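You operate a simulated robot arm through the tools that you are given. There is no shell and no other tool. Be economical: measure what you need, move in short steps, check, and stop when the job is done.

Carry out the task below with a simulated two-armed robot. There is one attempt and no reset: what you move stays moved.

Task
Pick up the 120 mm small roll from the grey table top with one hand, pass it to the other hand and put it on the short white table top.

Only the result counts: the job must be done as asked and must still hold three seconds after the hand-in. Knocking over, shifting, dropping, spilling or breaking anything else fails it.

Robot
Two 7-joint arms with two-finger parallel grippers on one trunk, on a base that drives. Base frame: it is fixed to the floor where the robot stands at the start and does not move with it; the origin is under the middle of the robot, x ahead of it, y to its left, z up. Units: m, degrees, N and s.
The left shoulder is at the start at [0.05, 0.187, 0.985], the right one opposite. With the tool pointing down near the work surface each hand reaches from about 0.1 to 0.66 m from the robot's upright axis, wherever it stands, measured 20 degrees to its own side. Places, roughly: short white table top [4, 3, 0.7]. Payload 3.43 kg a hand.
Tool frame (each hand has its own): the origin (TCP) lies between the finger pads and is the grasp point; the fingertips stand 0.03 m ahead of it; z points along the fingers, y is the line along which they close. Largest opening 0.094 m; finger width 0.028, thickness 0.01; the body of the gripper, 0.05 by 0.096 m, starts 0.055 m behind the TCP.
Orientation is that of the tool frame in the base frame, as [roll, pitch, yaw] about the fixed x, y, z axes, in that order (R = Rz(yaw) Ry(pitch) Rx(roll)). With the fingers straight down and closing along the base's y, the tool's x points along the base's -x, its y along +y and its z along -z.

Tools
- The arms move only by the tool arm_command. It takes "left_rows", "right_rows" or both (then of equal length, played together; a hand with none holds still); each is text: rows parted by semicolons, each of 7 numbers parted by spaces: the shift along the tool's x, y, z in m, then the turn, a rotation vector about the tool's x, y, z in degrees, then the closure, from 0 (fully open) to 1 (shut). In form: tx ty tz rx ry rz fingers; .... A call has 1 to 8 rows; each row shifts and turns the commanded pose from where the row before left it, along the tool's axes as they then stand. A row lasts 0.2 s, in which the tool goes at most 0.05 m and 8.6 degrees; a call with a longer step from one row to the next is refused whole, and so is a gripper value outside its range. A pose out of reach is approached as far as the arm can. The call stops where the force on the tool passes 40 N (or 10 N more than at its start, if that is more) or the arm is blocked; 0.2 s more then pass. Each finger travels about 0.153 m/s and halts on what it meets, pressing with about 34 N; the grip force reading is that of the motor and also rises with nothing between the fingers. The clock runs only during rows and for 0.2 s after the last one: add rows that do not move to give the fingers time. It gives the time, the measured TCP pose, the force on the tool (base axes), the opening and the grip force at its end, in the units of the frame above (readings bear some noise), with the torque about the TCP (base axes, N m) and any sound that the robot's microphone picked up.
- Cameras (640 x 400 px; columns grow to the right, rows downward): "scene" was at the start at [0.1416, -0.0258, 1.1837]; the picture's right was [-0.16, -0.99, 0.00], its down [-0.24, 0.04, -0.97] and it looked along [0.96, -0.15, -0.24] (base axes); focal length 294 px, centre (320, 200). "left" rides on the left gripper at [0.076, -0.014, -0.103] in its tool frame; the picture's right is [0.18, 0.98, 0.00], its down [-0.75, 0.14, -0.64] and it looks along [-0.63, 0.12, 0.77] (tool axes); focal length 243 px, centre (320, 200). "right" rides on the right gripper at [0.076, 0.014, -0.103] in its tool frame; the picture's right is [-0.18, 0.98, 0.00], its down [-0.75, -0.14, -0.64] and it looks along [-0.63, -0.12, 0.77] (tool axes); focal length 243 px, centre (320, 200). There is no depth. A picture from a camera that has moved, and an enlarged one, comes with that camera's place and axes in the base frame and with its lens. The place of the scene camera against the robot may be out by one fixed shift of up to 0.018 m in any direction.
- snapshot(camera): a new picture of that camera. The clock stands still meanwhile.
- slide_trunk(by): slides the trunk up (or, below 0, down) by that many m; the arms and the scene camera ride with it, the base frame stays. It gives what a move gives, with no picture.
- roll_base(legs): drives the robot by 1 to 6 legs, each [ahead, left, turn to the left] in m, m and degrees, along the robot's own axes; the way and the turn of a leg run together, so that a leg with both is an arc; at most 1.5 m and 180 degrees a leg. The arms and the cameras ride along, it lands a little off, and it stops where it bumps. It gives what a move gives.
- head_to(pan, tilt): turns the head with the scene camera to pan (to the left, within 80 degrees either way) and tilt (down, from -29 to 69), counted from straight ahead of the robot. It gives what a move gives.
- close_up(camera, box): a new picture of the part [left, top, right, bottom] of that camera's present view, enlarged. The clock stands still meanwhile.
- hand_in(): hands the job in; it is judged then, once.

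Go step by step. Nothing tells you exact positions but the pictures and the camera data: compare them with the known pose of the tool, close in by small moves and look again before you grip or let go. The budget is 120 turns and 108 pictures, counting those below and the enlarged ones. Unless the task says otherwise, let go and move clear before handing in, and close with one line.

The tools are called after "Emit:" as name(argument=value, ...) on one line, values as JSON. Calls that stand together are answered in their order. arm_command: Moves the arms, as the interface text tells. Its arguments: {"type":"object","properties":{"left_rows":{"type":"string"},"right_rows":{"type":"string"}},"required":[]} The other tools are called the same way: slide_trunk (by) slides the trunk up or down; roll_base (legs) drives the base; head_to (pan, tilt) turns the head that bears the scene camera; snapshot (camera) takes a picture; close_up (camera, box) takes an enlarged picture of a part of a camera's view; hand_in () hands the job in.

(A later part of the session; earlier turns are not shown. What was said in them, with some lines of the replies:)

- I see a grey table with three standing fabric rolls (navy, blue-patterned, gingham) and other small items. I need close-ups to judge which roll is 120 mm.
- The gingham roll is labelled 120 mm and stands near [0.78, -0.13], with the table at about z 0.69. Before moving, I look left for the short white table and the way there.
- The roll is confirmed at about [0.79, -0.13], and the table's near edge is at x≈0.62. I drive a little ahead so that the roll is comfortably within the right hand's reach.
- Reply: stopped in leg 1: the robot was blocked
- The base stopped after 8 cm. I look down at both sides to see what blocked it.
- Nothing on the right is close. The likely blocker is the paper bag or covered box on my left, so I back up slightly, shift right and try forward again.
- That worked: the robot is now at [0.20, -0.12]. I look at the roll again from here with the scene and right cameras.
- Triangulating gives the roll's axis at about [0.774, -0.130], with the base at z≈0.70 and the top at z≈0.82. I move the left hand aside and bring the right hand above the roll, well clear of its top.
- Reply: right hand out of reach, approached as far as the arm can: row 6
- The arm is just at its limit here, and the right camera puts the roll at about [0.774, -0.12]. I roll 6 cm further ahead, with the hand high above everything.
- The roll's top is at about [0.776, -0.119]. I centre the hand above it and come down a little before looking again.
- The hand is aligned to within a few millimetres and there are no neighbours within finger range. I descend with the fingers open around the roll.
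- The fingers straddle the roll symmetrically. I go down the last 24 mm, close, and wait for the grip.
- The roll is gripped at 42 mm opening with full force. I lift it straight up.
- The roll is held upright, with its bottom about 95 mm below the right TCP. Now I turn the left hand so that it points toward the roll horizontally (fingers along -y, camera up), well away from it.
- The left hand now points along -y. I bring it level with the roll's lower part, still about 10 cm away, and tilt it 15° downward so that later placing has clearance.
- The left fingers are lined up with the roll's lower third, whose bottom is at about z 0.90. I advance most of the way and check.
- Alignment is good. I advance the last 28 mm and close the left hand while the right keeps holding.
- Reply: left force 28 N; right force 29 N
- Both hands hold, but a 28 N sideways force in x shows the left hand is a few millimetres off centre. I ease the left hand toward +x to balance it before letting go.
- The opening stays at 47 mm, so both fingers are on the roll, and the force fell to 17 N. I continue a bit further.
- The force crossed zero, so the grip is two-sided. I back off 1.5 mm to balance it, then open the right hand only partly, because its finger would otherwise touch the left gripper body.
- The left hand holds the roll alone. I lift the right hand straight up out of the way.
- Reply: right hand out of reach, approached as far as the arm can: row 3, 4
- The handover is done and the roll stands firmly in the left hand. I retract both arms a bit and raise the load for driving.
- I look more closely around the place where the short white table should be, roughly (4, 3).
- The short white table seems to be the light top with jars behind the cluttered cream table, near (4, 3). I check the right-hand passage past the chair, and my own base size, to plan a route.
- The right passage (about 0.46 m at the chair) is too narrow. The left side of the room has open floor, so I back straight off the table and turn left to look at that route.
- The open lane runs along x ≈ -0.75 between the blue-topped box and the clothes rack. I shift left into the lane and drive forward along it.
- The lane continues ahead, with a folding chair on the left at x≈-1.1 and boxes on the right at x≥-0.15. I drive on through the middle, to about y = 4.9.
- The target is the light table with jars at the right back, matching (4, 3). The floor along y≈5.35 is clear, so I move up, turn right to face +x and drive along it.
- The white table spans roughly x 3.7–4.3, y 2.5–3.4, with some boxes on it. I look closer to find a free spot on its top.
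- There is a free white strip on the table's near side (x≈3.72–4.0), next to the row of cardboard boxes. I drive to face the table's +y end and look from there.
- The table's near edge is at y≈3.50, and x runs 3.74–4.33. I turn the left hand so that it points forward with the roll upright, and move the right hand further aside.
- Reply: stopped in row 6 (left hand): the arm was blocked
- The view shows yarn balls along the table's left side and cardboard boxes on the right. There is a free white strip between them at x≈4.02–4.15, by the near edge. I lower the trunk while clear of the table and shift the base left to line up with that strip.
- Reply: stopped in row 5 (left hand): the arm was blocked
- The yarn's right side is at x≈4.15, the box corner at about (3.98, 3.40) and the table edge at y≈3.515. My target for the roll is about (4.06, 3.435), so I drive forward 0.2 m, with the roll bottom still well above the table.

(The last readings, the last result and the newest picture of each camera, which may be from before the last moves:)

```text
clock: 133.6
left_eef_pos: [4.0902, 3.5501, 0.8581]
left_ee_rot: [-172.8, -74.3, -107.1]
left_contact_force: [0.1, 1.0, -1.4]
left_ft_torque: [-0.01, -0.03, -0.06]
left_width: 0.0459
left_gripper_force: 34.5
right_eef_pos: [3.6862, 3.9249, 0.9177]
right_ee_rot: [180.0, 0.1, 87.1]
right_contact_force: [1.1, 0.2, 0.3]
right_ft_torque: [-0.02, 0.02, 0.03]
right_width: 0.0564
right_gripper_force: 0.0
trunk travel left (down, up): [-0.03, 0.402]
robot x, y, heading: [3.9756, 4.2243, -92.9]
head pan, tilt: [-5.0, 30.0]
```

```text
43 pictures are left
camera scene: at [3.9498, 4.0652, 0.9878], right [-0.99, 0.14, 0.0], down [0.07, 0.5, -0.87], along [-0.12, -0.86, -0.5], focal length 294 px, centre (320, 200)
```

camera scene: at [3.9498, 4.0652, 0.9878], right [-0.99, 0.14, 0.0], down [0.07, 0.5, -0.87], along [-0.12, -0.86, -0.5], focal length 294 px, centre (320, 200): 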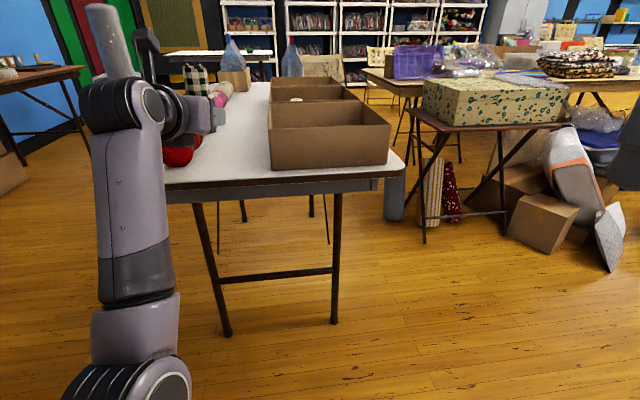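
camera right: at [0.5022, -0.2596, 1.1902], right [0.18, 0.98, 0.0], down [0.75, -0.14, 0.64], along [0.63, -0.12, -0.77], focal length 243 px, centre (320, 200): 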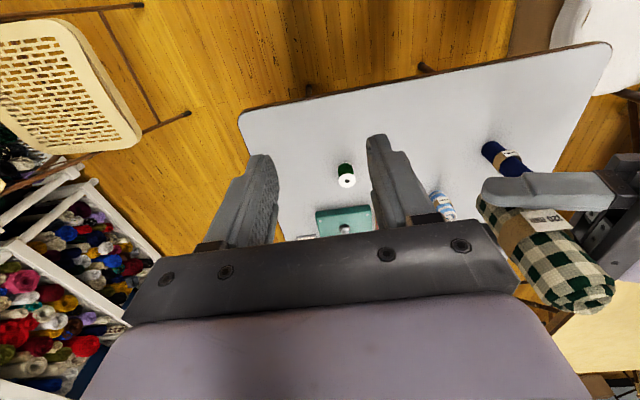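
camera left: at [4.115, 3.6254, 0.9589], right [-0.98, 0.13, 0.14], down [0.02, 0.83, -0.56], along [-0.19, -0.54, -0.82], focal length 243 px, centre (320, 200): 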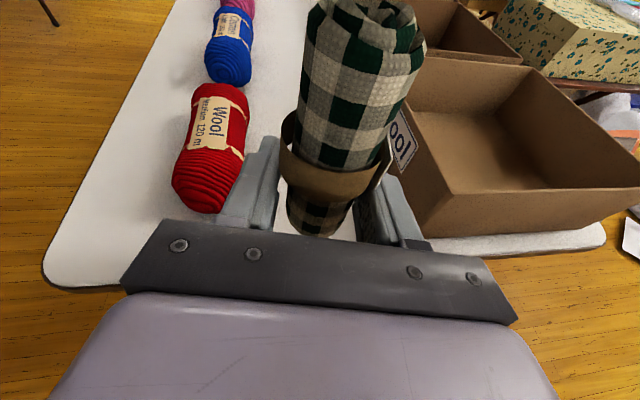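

The strip between yarn (x≥4.148) and box (x≤3.98) is about 17 cm wide, and the box tops reach about z 0.855. I move forward into the strip's middle, still above the table.

Emit:
arm_command(left_rows="0.0086 0.0008 0.0307 0 0 0 1; 0.0086 0.0008 0.0307 0 0 0 1; 0.0086 0.0008 0.0307 0 0 0 1; 0.0086 0.0008 0.0307 0 0 0 1; 0 0 0 0 0 -1.9 1; 0 0 0 0 0 0 1")

Emit:
snapshot(camera="left")

Emit:
snapshot(camera="scene")

Emit:
snapshot(camera="right")

```text
clock: 135.0
left_eef_pos: [4.0633, 3.4258, 0.8584]
left_ee_rot: [-179.6, -74.6, -99.9]
left_contact_force: [-0.6, 0.2, 0.1]
left_ft_torque: [0.01, 0.02, 0.0]
left_width: 0.0458
left_gripper_force: 33.7
right_eef_pos: [3.6885, 3.9259, 0.917]
right_ee_rot: [-180.0, 0.1, 87.1]
right_contact_force: [0.7, 0.3, -1.4]
right_ft_torque: [0.03, -0.01, 0.01]
right_width: 0.0565
right_gripper_force: 0.0
trunk travel left (down, up): [-0.03, 0.402]
robot x, y, heading: [3.9731, 4.2201, -92.8]
head pan, tilt: [-5.0, 30.0]
```

```text
42 pictures are left
camera left: at [4.0915, 3.5007, 0.9584], right [-0.98, 0.12, 0.18], down [0.0, 0.83, -0.55], along [-0.21, -0.54, -0.81], focal length 243 px, centre (320, 200)
```

left: 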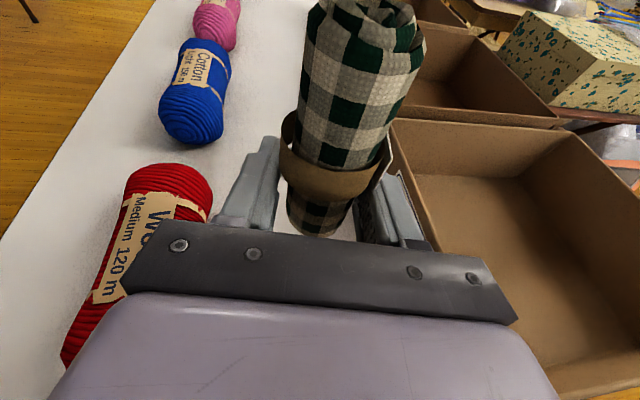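

```text
41 pictures are left
camera scene: at [3.9498, 4.0652, 0.9878], right [-0.99, 0.14, 0.0], down [0.07, 0.5, -0.87], along [-0.12, -0.86, -0.5], focal length 294 px, centre (320, 200)
```

scene: 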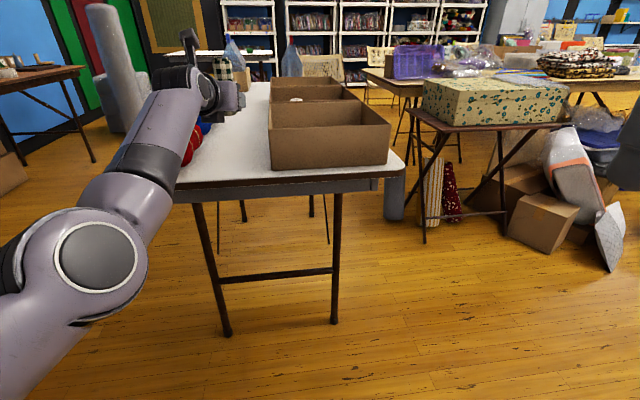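

```text
40 pictures are left
camera right: at [3.7056, 4.0, 1.0203], right [0.97, -0.23, 0.0], down [-0.18, -0.74, 0.64], along [-0.15, -0.63, -0.77], focal length 243 px, centre (320, 200)
```

right: 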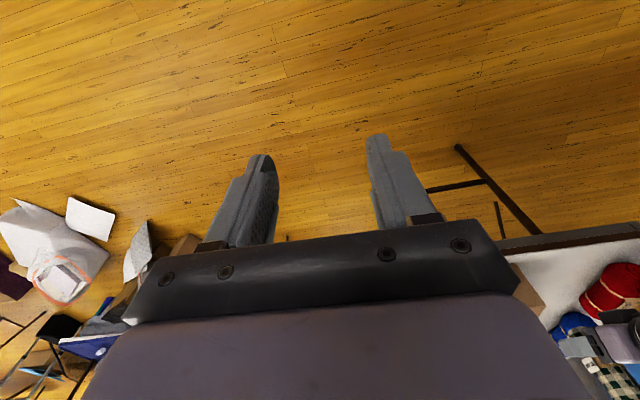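

Combining views puts the white top at z≈0.73, with box tops near 0.80. The hand sits between box and yarn with several centimetres on each side, so I lower most of the way.

Emit:
arm_command(left_rows="-0.0175 0.002 0.0052 0 0 0 1; -0.0175 0.002 0.0052 0 0 0 1; -0.0175 0.002 0.0052 0 0 0 1; 0 0 0 0 0 0 1")

Emit:
snapshot(camera="left")

Emit:
close_up(camera="scene", box=[140, 40, 300, 200])

```text
clock: 136.0
left_eef_pos: [4.0591, 3.4263, 0.8046]
left_ee_rot: [-179.5, -74.5, -100.2]
left_contact_force: [-0.4, 0.0, -0.7]
left_ft_torque: [0.0, 0.01, 0.01]
left_width: 0.0456
left_gripper_force: 34.3
right_eef_pos: [3.6881, 3.925, 0.9184]
right_ee_rot: [180.0, 0.2, 87.1]
right_contact_force: [-0.4, 0.6, -0.5]
right_ft_torque: [0.01, 0.01, -0.02]
right_width: 0.0564
right_gripper_force: 0.0
trunk travel left (down, up): [-0.03, 0.402]
robot x, y, heading: [3.9763, 4.2243, -93.0]
head pan, tilt: [-5.0, 30.0]
```

```text
39 pictures are left
camera left: at [4.0857, 3.5, 0.9047], right [-0.98, 0.12, 0.18], down [0.0, 0.83, -0.55], along [-0.21, -0.54, -0.81], focal length 243 px, centre (320, 200)
```

left: 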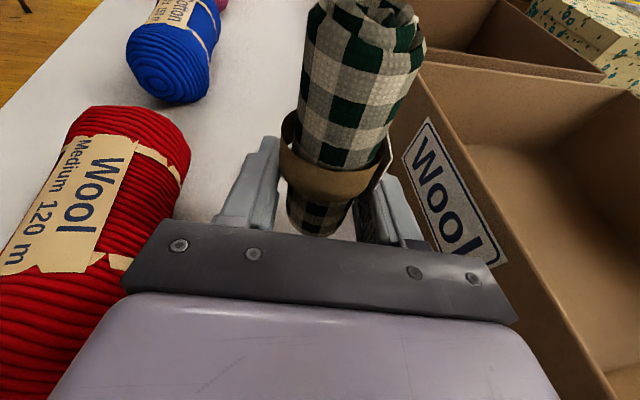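

```text
2.50 times, centred on (220, 120) of scene
camera zoom: at [3.9498, 4.0651, 0.9878], right [-0.99, 0.14, 0.0], down [0.07, 0.5, -0.87], along [-0.12, -0.86, -0.5], focal length 736 px, centre (570, 400)
```

zoom: 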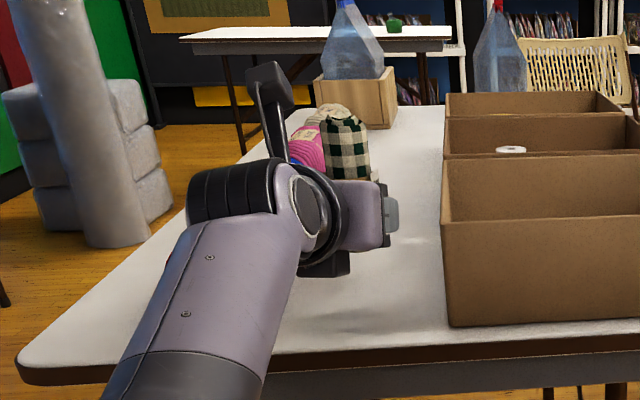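

Clearances look fine on both sides (about 3–4 cm). I keep lowering in small steps and watch the force.

Emit:
arm_command(left_rows="-0.0145 0 0.004 0 0 0 1; -0.0097 0 0.0027 0 0 0 1; 0 0 0 0 0 0 1")

Emit:
arm_command(left_rows="-0.0039 0 0.001 0 0 0 1; 0 0 0 0 0 0 1")

Emit:
snapshot(camera="left")

Emit:
snapshot(camera="right")

```text
clock: 136.8
left_eef_pos: [4.0583, 3.4258, 0.7793]
left_ee_rot: [-179.8, -74.5, -100.1]
left_contact_force: [0.4, 0.0, -0.1]
left_ft_torque: [0.02, -0.01, -0.02]
left_width: 0.0459
left_gripper_force: 33.8
right_eef_pos: [3.6876, 3.9268, 0.9177]
right_ee_rot: [180.0, 0.1, 87.1]
right_contact_force: [-0.3, -0.6, 0.8]
right_ft_torque: [0.0, 0.01, 0.02]
right_width: 0.0563
right_gripper_force: 0.1
trunk travel left (down, up): [-0.03, 0.402]
robot x, y, heading: [3.9742, 4.2237, -92.8]
head pan, tilt: [-5.0, 30.0]
```

```text
clock: 137.4
left_eef_pos: [4.0595, 3.4259, 0.7766]
left_ee_rot: [-179.6, -74.5, -100.1]
left_contact_force: [-1.1, -1.1, 3.4]
left_ft_torque: [-0.09, 0.06, -0.02]
left_width: 0.0456
left_gripper_force: 34.2
right_eef_pos: [3.688, 3.9261, 0.9182]
right_ee_rot: [180.0, 0.1, 87.1]
right_contact_force: [0.3, 0.0, 0.2]
right_ft_torque: [0.01, -0.01, 0.02]
right_width: 0.0565
right_gripper_force: 0.1
trunk travel left (down, up): [-0.03, 0.402]
robot x, y, heading: [3.9751, 4.2228, -92.7]
head pan, tilt: [-5.0, 30.0]
```

```text
37 pictures are left
camera left: at [4.0865, 3.5011, 0.8759], right [-0.98, 0.12, 0.18], down [0.0, 0.83, -0.56], along [-0.21, -0.54, -0.81], focal length 243 px, centre (320, 200)
```

left: 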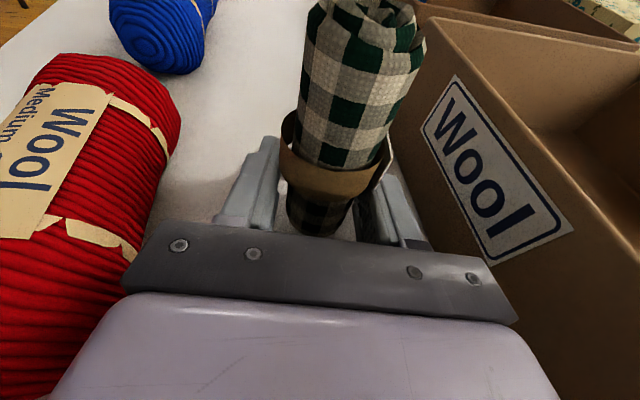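

```text
36 pictures are left
camera right: at [3.7055, 4.0002, 1.0204], right [0.97, -0.23, 0.0], down [-0.18, -0.74, 0.64], along [-0.15, -0.63, -0.77], focal length 243 px, centre (320, 200)
```

right: 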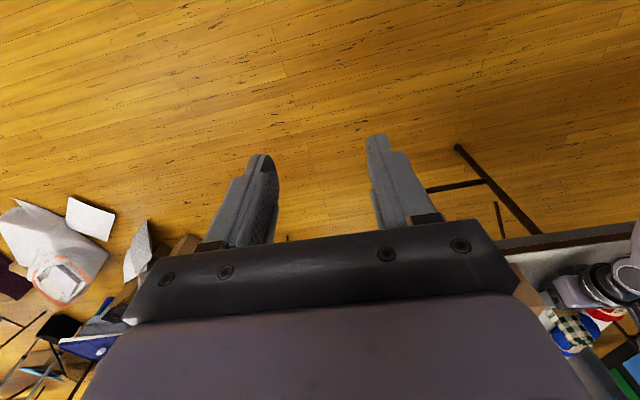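

The roll is just touching (3.4 N upward). I press down 2 mm more to seat it flat before releasing.

Emit:
arm_command(left_rows="-0.0019 0 0.0005 0 0 0 1; 0 0 0 0 0 0 1; 0 0 0 0 0 0 1")

```text
clock: 138.2
left_eef_pos: [4.0599, 3.4257, 0.7765]
left_ee_rot: [-179.5, -74.8, -100.2]
left_contact_force: [-0.2, -3.3, 11.4]
left_ft_torque: [-0.3, 0.12, 0.03]
left_width: 0.0456
left_gripper_force: 34.2
right_eef_pos: [3.6878, 3.9255, 0.9173]
right_ee_rot: [-179.9, 0.2, 87.1]
right_contact_force: [0.3, -0.2, 1.0]
right_ft_torque: [-0.01, -0.01, 0.04]
right_width: 0.0565
right_gripper_force: 0.0
trunk travel left (down, up): [-0.03, 0.402]
robot x, y, heading: [3.9751, 4.2204, -92.7]
head pan, tilt: [-5.0, 30.0]
```

Seated with 11 N, the contact lies slightly toward the front edge, so the roll leans only a little. I relax 1 mm and open the fingers gently to about 60 mm.

Emit:
arm_command(left_rows="0.0012 0 -0.0003 0 0 0 1; 0 0 0 0 0 0 0.5; 0 0 0 0 0 0 0.45; 0 0 0 0 0 0 0.4; 0 0 0 0 0 0 0.35; 0 0 0 0 0 0 0.35")

Emit:
snapshot(camera="left")

Emit:
close_up(camera="scene", box=[140, 40, 300, 200])

```text
clock: 139.6
left_eef_pos: [4.0594, 3.4261, 0.7748]
left_ee_rot: [-179.6, -74.4, -100.1]
left_contact_force: [-0.5, -0.4, 0.5]
left_ft_torque: [0.0, 0.02, 0.01]
left_width: 0.0611
left_gripper_force: 0.1
right_eef_pos: [3.688, 3.9256, 0.9184]
right_ee_rot: [-180.0, 0.0, 87.1]
right_contact_force: [-0.2, -0.1, -0.9]
right_ft_torque: [0.0, -0.01, 0.01]
right_width: 0.0565
right_gripper_force: 0.1
trunk travel left (down, up): [-0.03, 0.402]
robot x, y, heading: [3.9734, 4.2209, -93.1]
head pan, tilt: [-5.0, 30.0]
```

```text
35 pictures are left
camera left: at [4.0864, 3.5006, 0.8739], right [-0.98, 0.12, 0.18], down [0.0, 0.83, -0.55], along [-0.21, -0.54, -0.81], focal length 243 px, centre (320, 200)
```

left: 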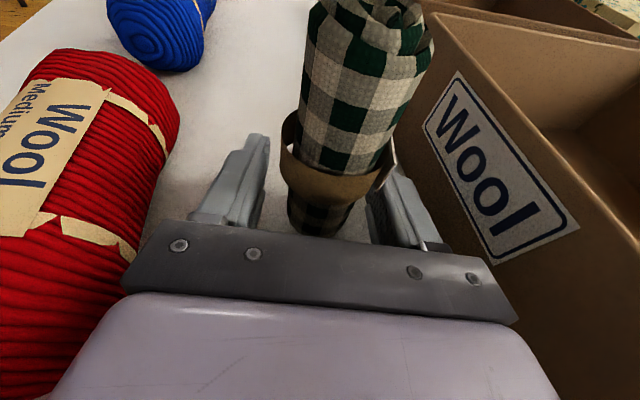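

```text
2.50 times, centred on (220, 120) of scene
camera zoom: at [3.9498, 4.0652, 0.9878], right [-0.99, 0.14, 0.0], down [0.07, 0.5, -0.87], along [-0.12, -0.86, -0.5], focal length 736 px, centre (570, 400)
```

zoom: 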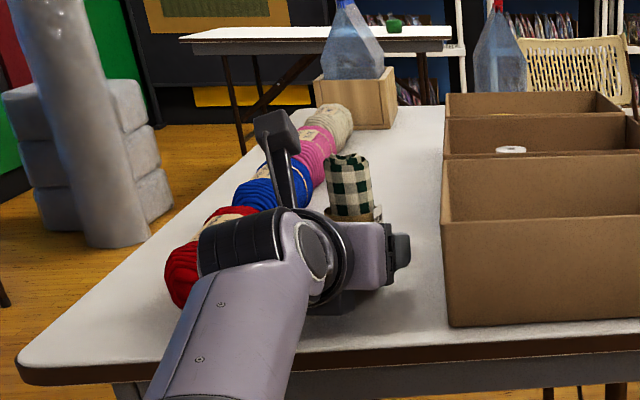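

The roll stands upright on its own. I open a bit more and pull the hand straight back along its pointing direction.

Emit:
arm_command(left_rows="0 0 0 0 0 0 0.25; 0 0 0 0 0 0 0.2; -0.004 0 -0.0145 0 0 0 0.2; -0.0065 0 -0.024 0 0 0 0.2; -0.008 0 -0.029 0 0 0 0.2; -0.008 0 -0.029 0 0 0 0.2; 0 0 0 0 0 0 0.2")

Emit:
snapshot(camera="left")

Emit:
close_up(camera="scene", box=[140, 40, 300, 200])

```text
clock: 141.4
left_eef_pos: [4.1231, 3.5155, 0.7843]
left_ee_rot: [-169.0, -75.5, -106.2]
left_contact_force: [0.2, 0.3, -0.5]
left_ft_torque: [-0.07, 0.02, 0.0]
left_width: 0.0752
left_gripper_force: 0.1
right_eef_pos: [3.6882, 3.9256, 0.9182]
right_ee_rot: [179.9, 0.2, 87.2]
right_contact_force: [-0.1, 0.3, 0.2]
right_ft_torque: [0.01, 0.02, 0.0]
right_width: 0.0564
right_gripper_force: 0.0
trunk travel left (down, up): [-0.03, 0.402]
robot x, y, heading: [3.9747, 4.2265, -92.9]
head pan, tilt: [-5.0, 30.0]
stopped in row 7 (left hand): the arm was blocked; the commanded pose is now the measured one
```

```text
33 pictures are left
camera left: at [4.1407, 3.5945, 0.8844], right [-0.99, 0.05, 0.13], down [-0.03, 0.82, -0.58], along [-0.14, -0.58, -0.81], focal length 243 px, centre (320, 200)
```

left: 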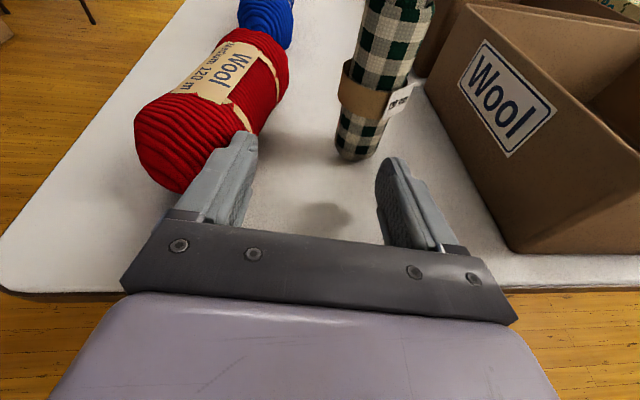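

```text
2.50 times, centred on (220, 120) of scene
camera zoom: at [3.9498, 4.0652, 0.9878], right [-0.99, 0.14, 0.0], down [0.07, 0.5, -0.87], along [-0.12, -0.86, -0.5], focal length 736 px, centre (570, 400)
```

zoom: 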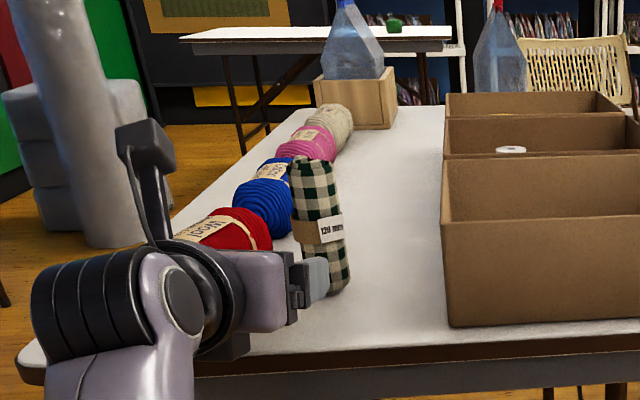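

The arm hit a joint limit and drifted left, but the fingers appear clear of the roll. I look closely before any further move.

Emit:
close_up(camera="left", box=[120, 0, 500, 260])

Emit:
close_up(camera="scene", box=[180, 90, 260, 140])

```text
1.54 times, centred on (310, 130) of left
camera zoom: at [4.1407, 3.5945, 0.8844], right [-0.99, 0.05, 0.13], down [-0.03, 0.82, -0.58], along [-0.14, -0.58, -0.81], focal length 373 px, centre (335, 308)
```

zoom: 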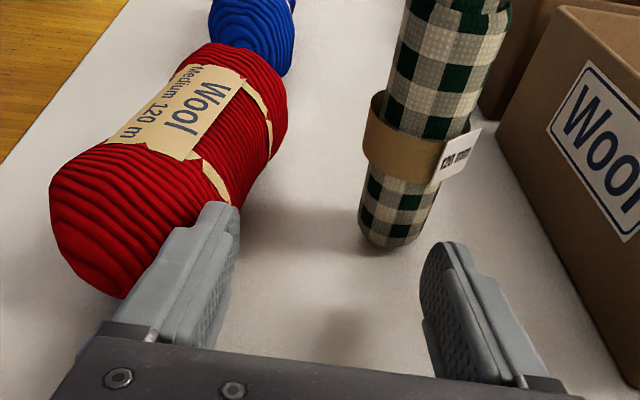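

```text
8.00 times, centred on (220, 115) of scene
camera zoom: at [3.9498, 4.0652, 0.9878], right [-0.99, 0.14, 0.0], down [0.07, 0.5, -0.87], along [-0.12, -0.86, -0.5], focal length 2355 px, centre (1120, 880)
```

zoom: 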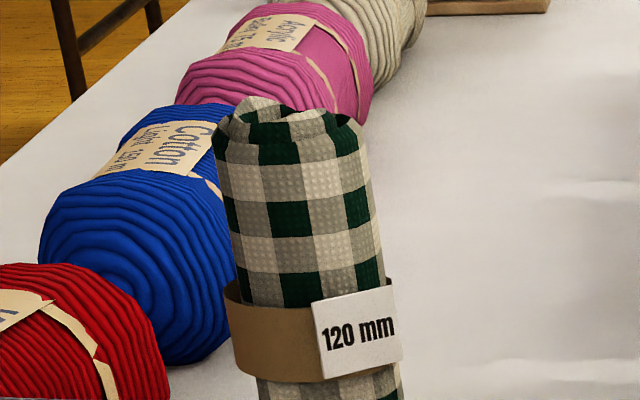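

The roll stands upright, free of both fingers, and the yarn hasn't moved. The cleanest exit is to back the base straight away from the table.

Emit:
roll_base(legs=[[-0.35, 0, 0]])

Emit:
snapshot(camera="left")

Emit:
snapshot(camera="scene")

```text
clock: 143.7
left_eef_pos: [4.1433, 3.8667, 0.7857]
left_ee_rot: [-169.0, -75.4, -106.1]
left_contact_force: [-0.3, 0.3, -1.2]
left_ft_torque: [0.01, -0.02, -0.01]
left_width: 0.0755
left_gripper_force: 0.0
right_eef_pos: [3.705, 4.2746, 0.9188]
right_ee_rot: [180.0, 0.2, 87.4]
right_contact_force: [0.9, 0.0, 0.0]
right_ft_torque: [0.05, 0.04, 0.01]
right_width: 0.0565
right_gripper_force: 0.1
trunk travel left (down, up): [-0.03, 0.402]
robot x, y, heading: [3.9922, 4.5769, -92.5]
head pan, tilt: [-5.0, 30.0]
```

```text
29 pictures are left
camera left: at [4.1605, 3.9463, 0.884], right [-0.99, 0.05, 0.13], down [-0.04, 0.82, -0.58], along [-0.13, -0.58, -0.81], focal length 243 px, centre (320, 200)
```

left: 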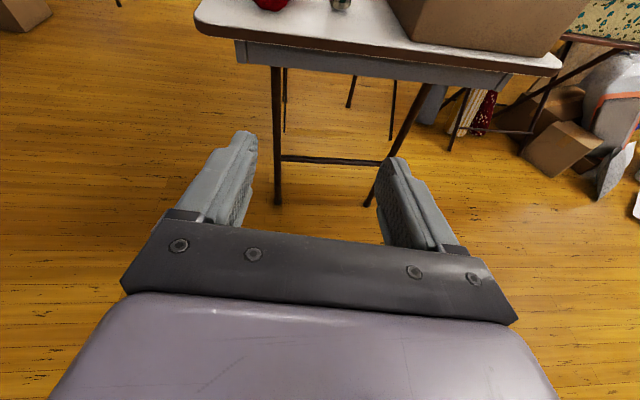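

```text
28 pictures are left
camera scene: at [3.9676, 4.416, 0.9878], right [-0.99, 0.13, 0.0], down [0.07, 0.5, -0.87], along [-0.12, -0.86, -0.5], focal length 294 px, centre (320, 200)
```

scene: 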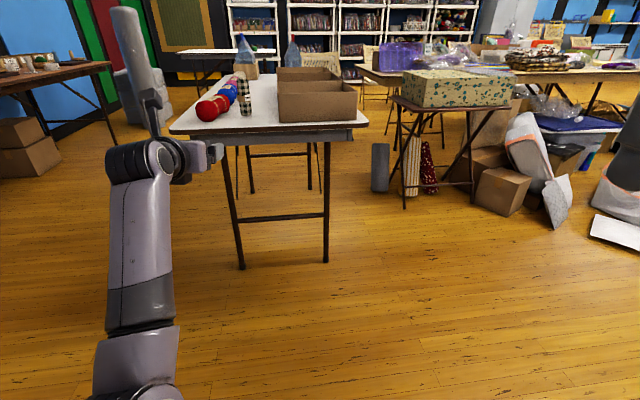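

The roll stands upright on the white table between the yarn and the boxes. Both hands are empty and clear, and nothing else appears disturbed, so I hand in.

Emit:
close_up(camera="scene", box=[160, 50, 380, 160])

Emit:
hand_in()

```text
2.91 times, centred on (270, 105) of scene
camera zoom: at [3.9676, 4.416, 0.9878], right [-0.99, 0.13, 0.0], down [0.07, 0.5, -0.87], along [-0.12, -0.86, -0.5], focal length 856 px, centre (466, 476)
```

zoom: 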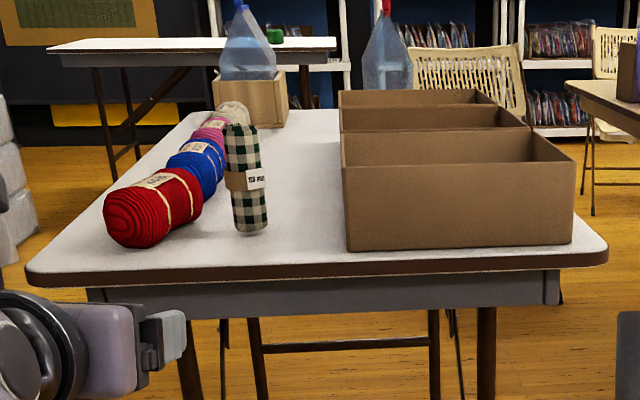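

```text
The job is handed in.
```

The 120 mm roll was picked up with the right hand, passed to the left and set upright on the short white table, and I've handed the job in.
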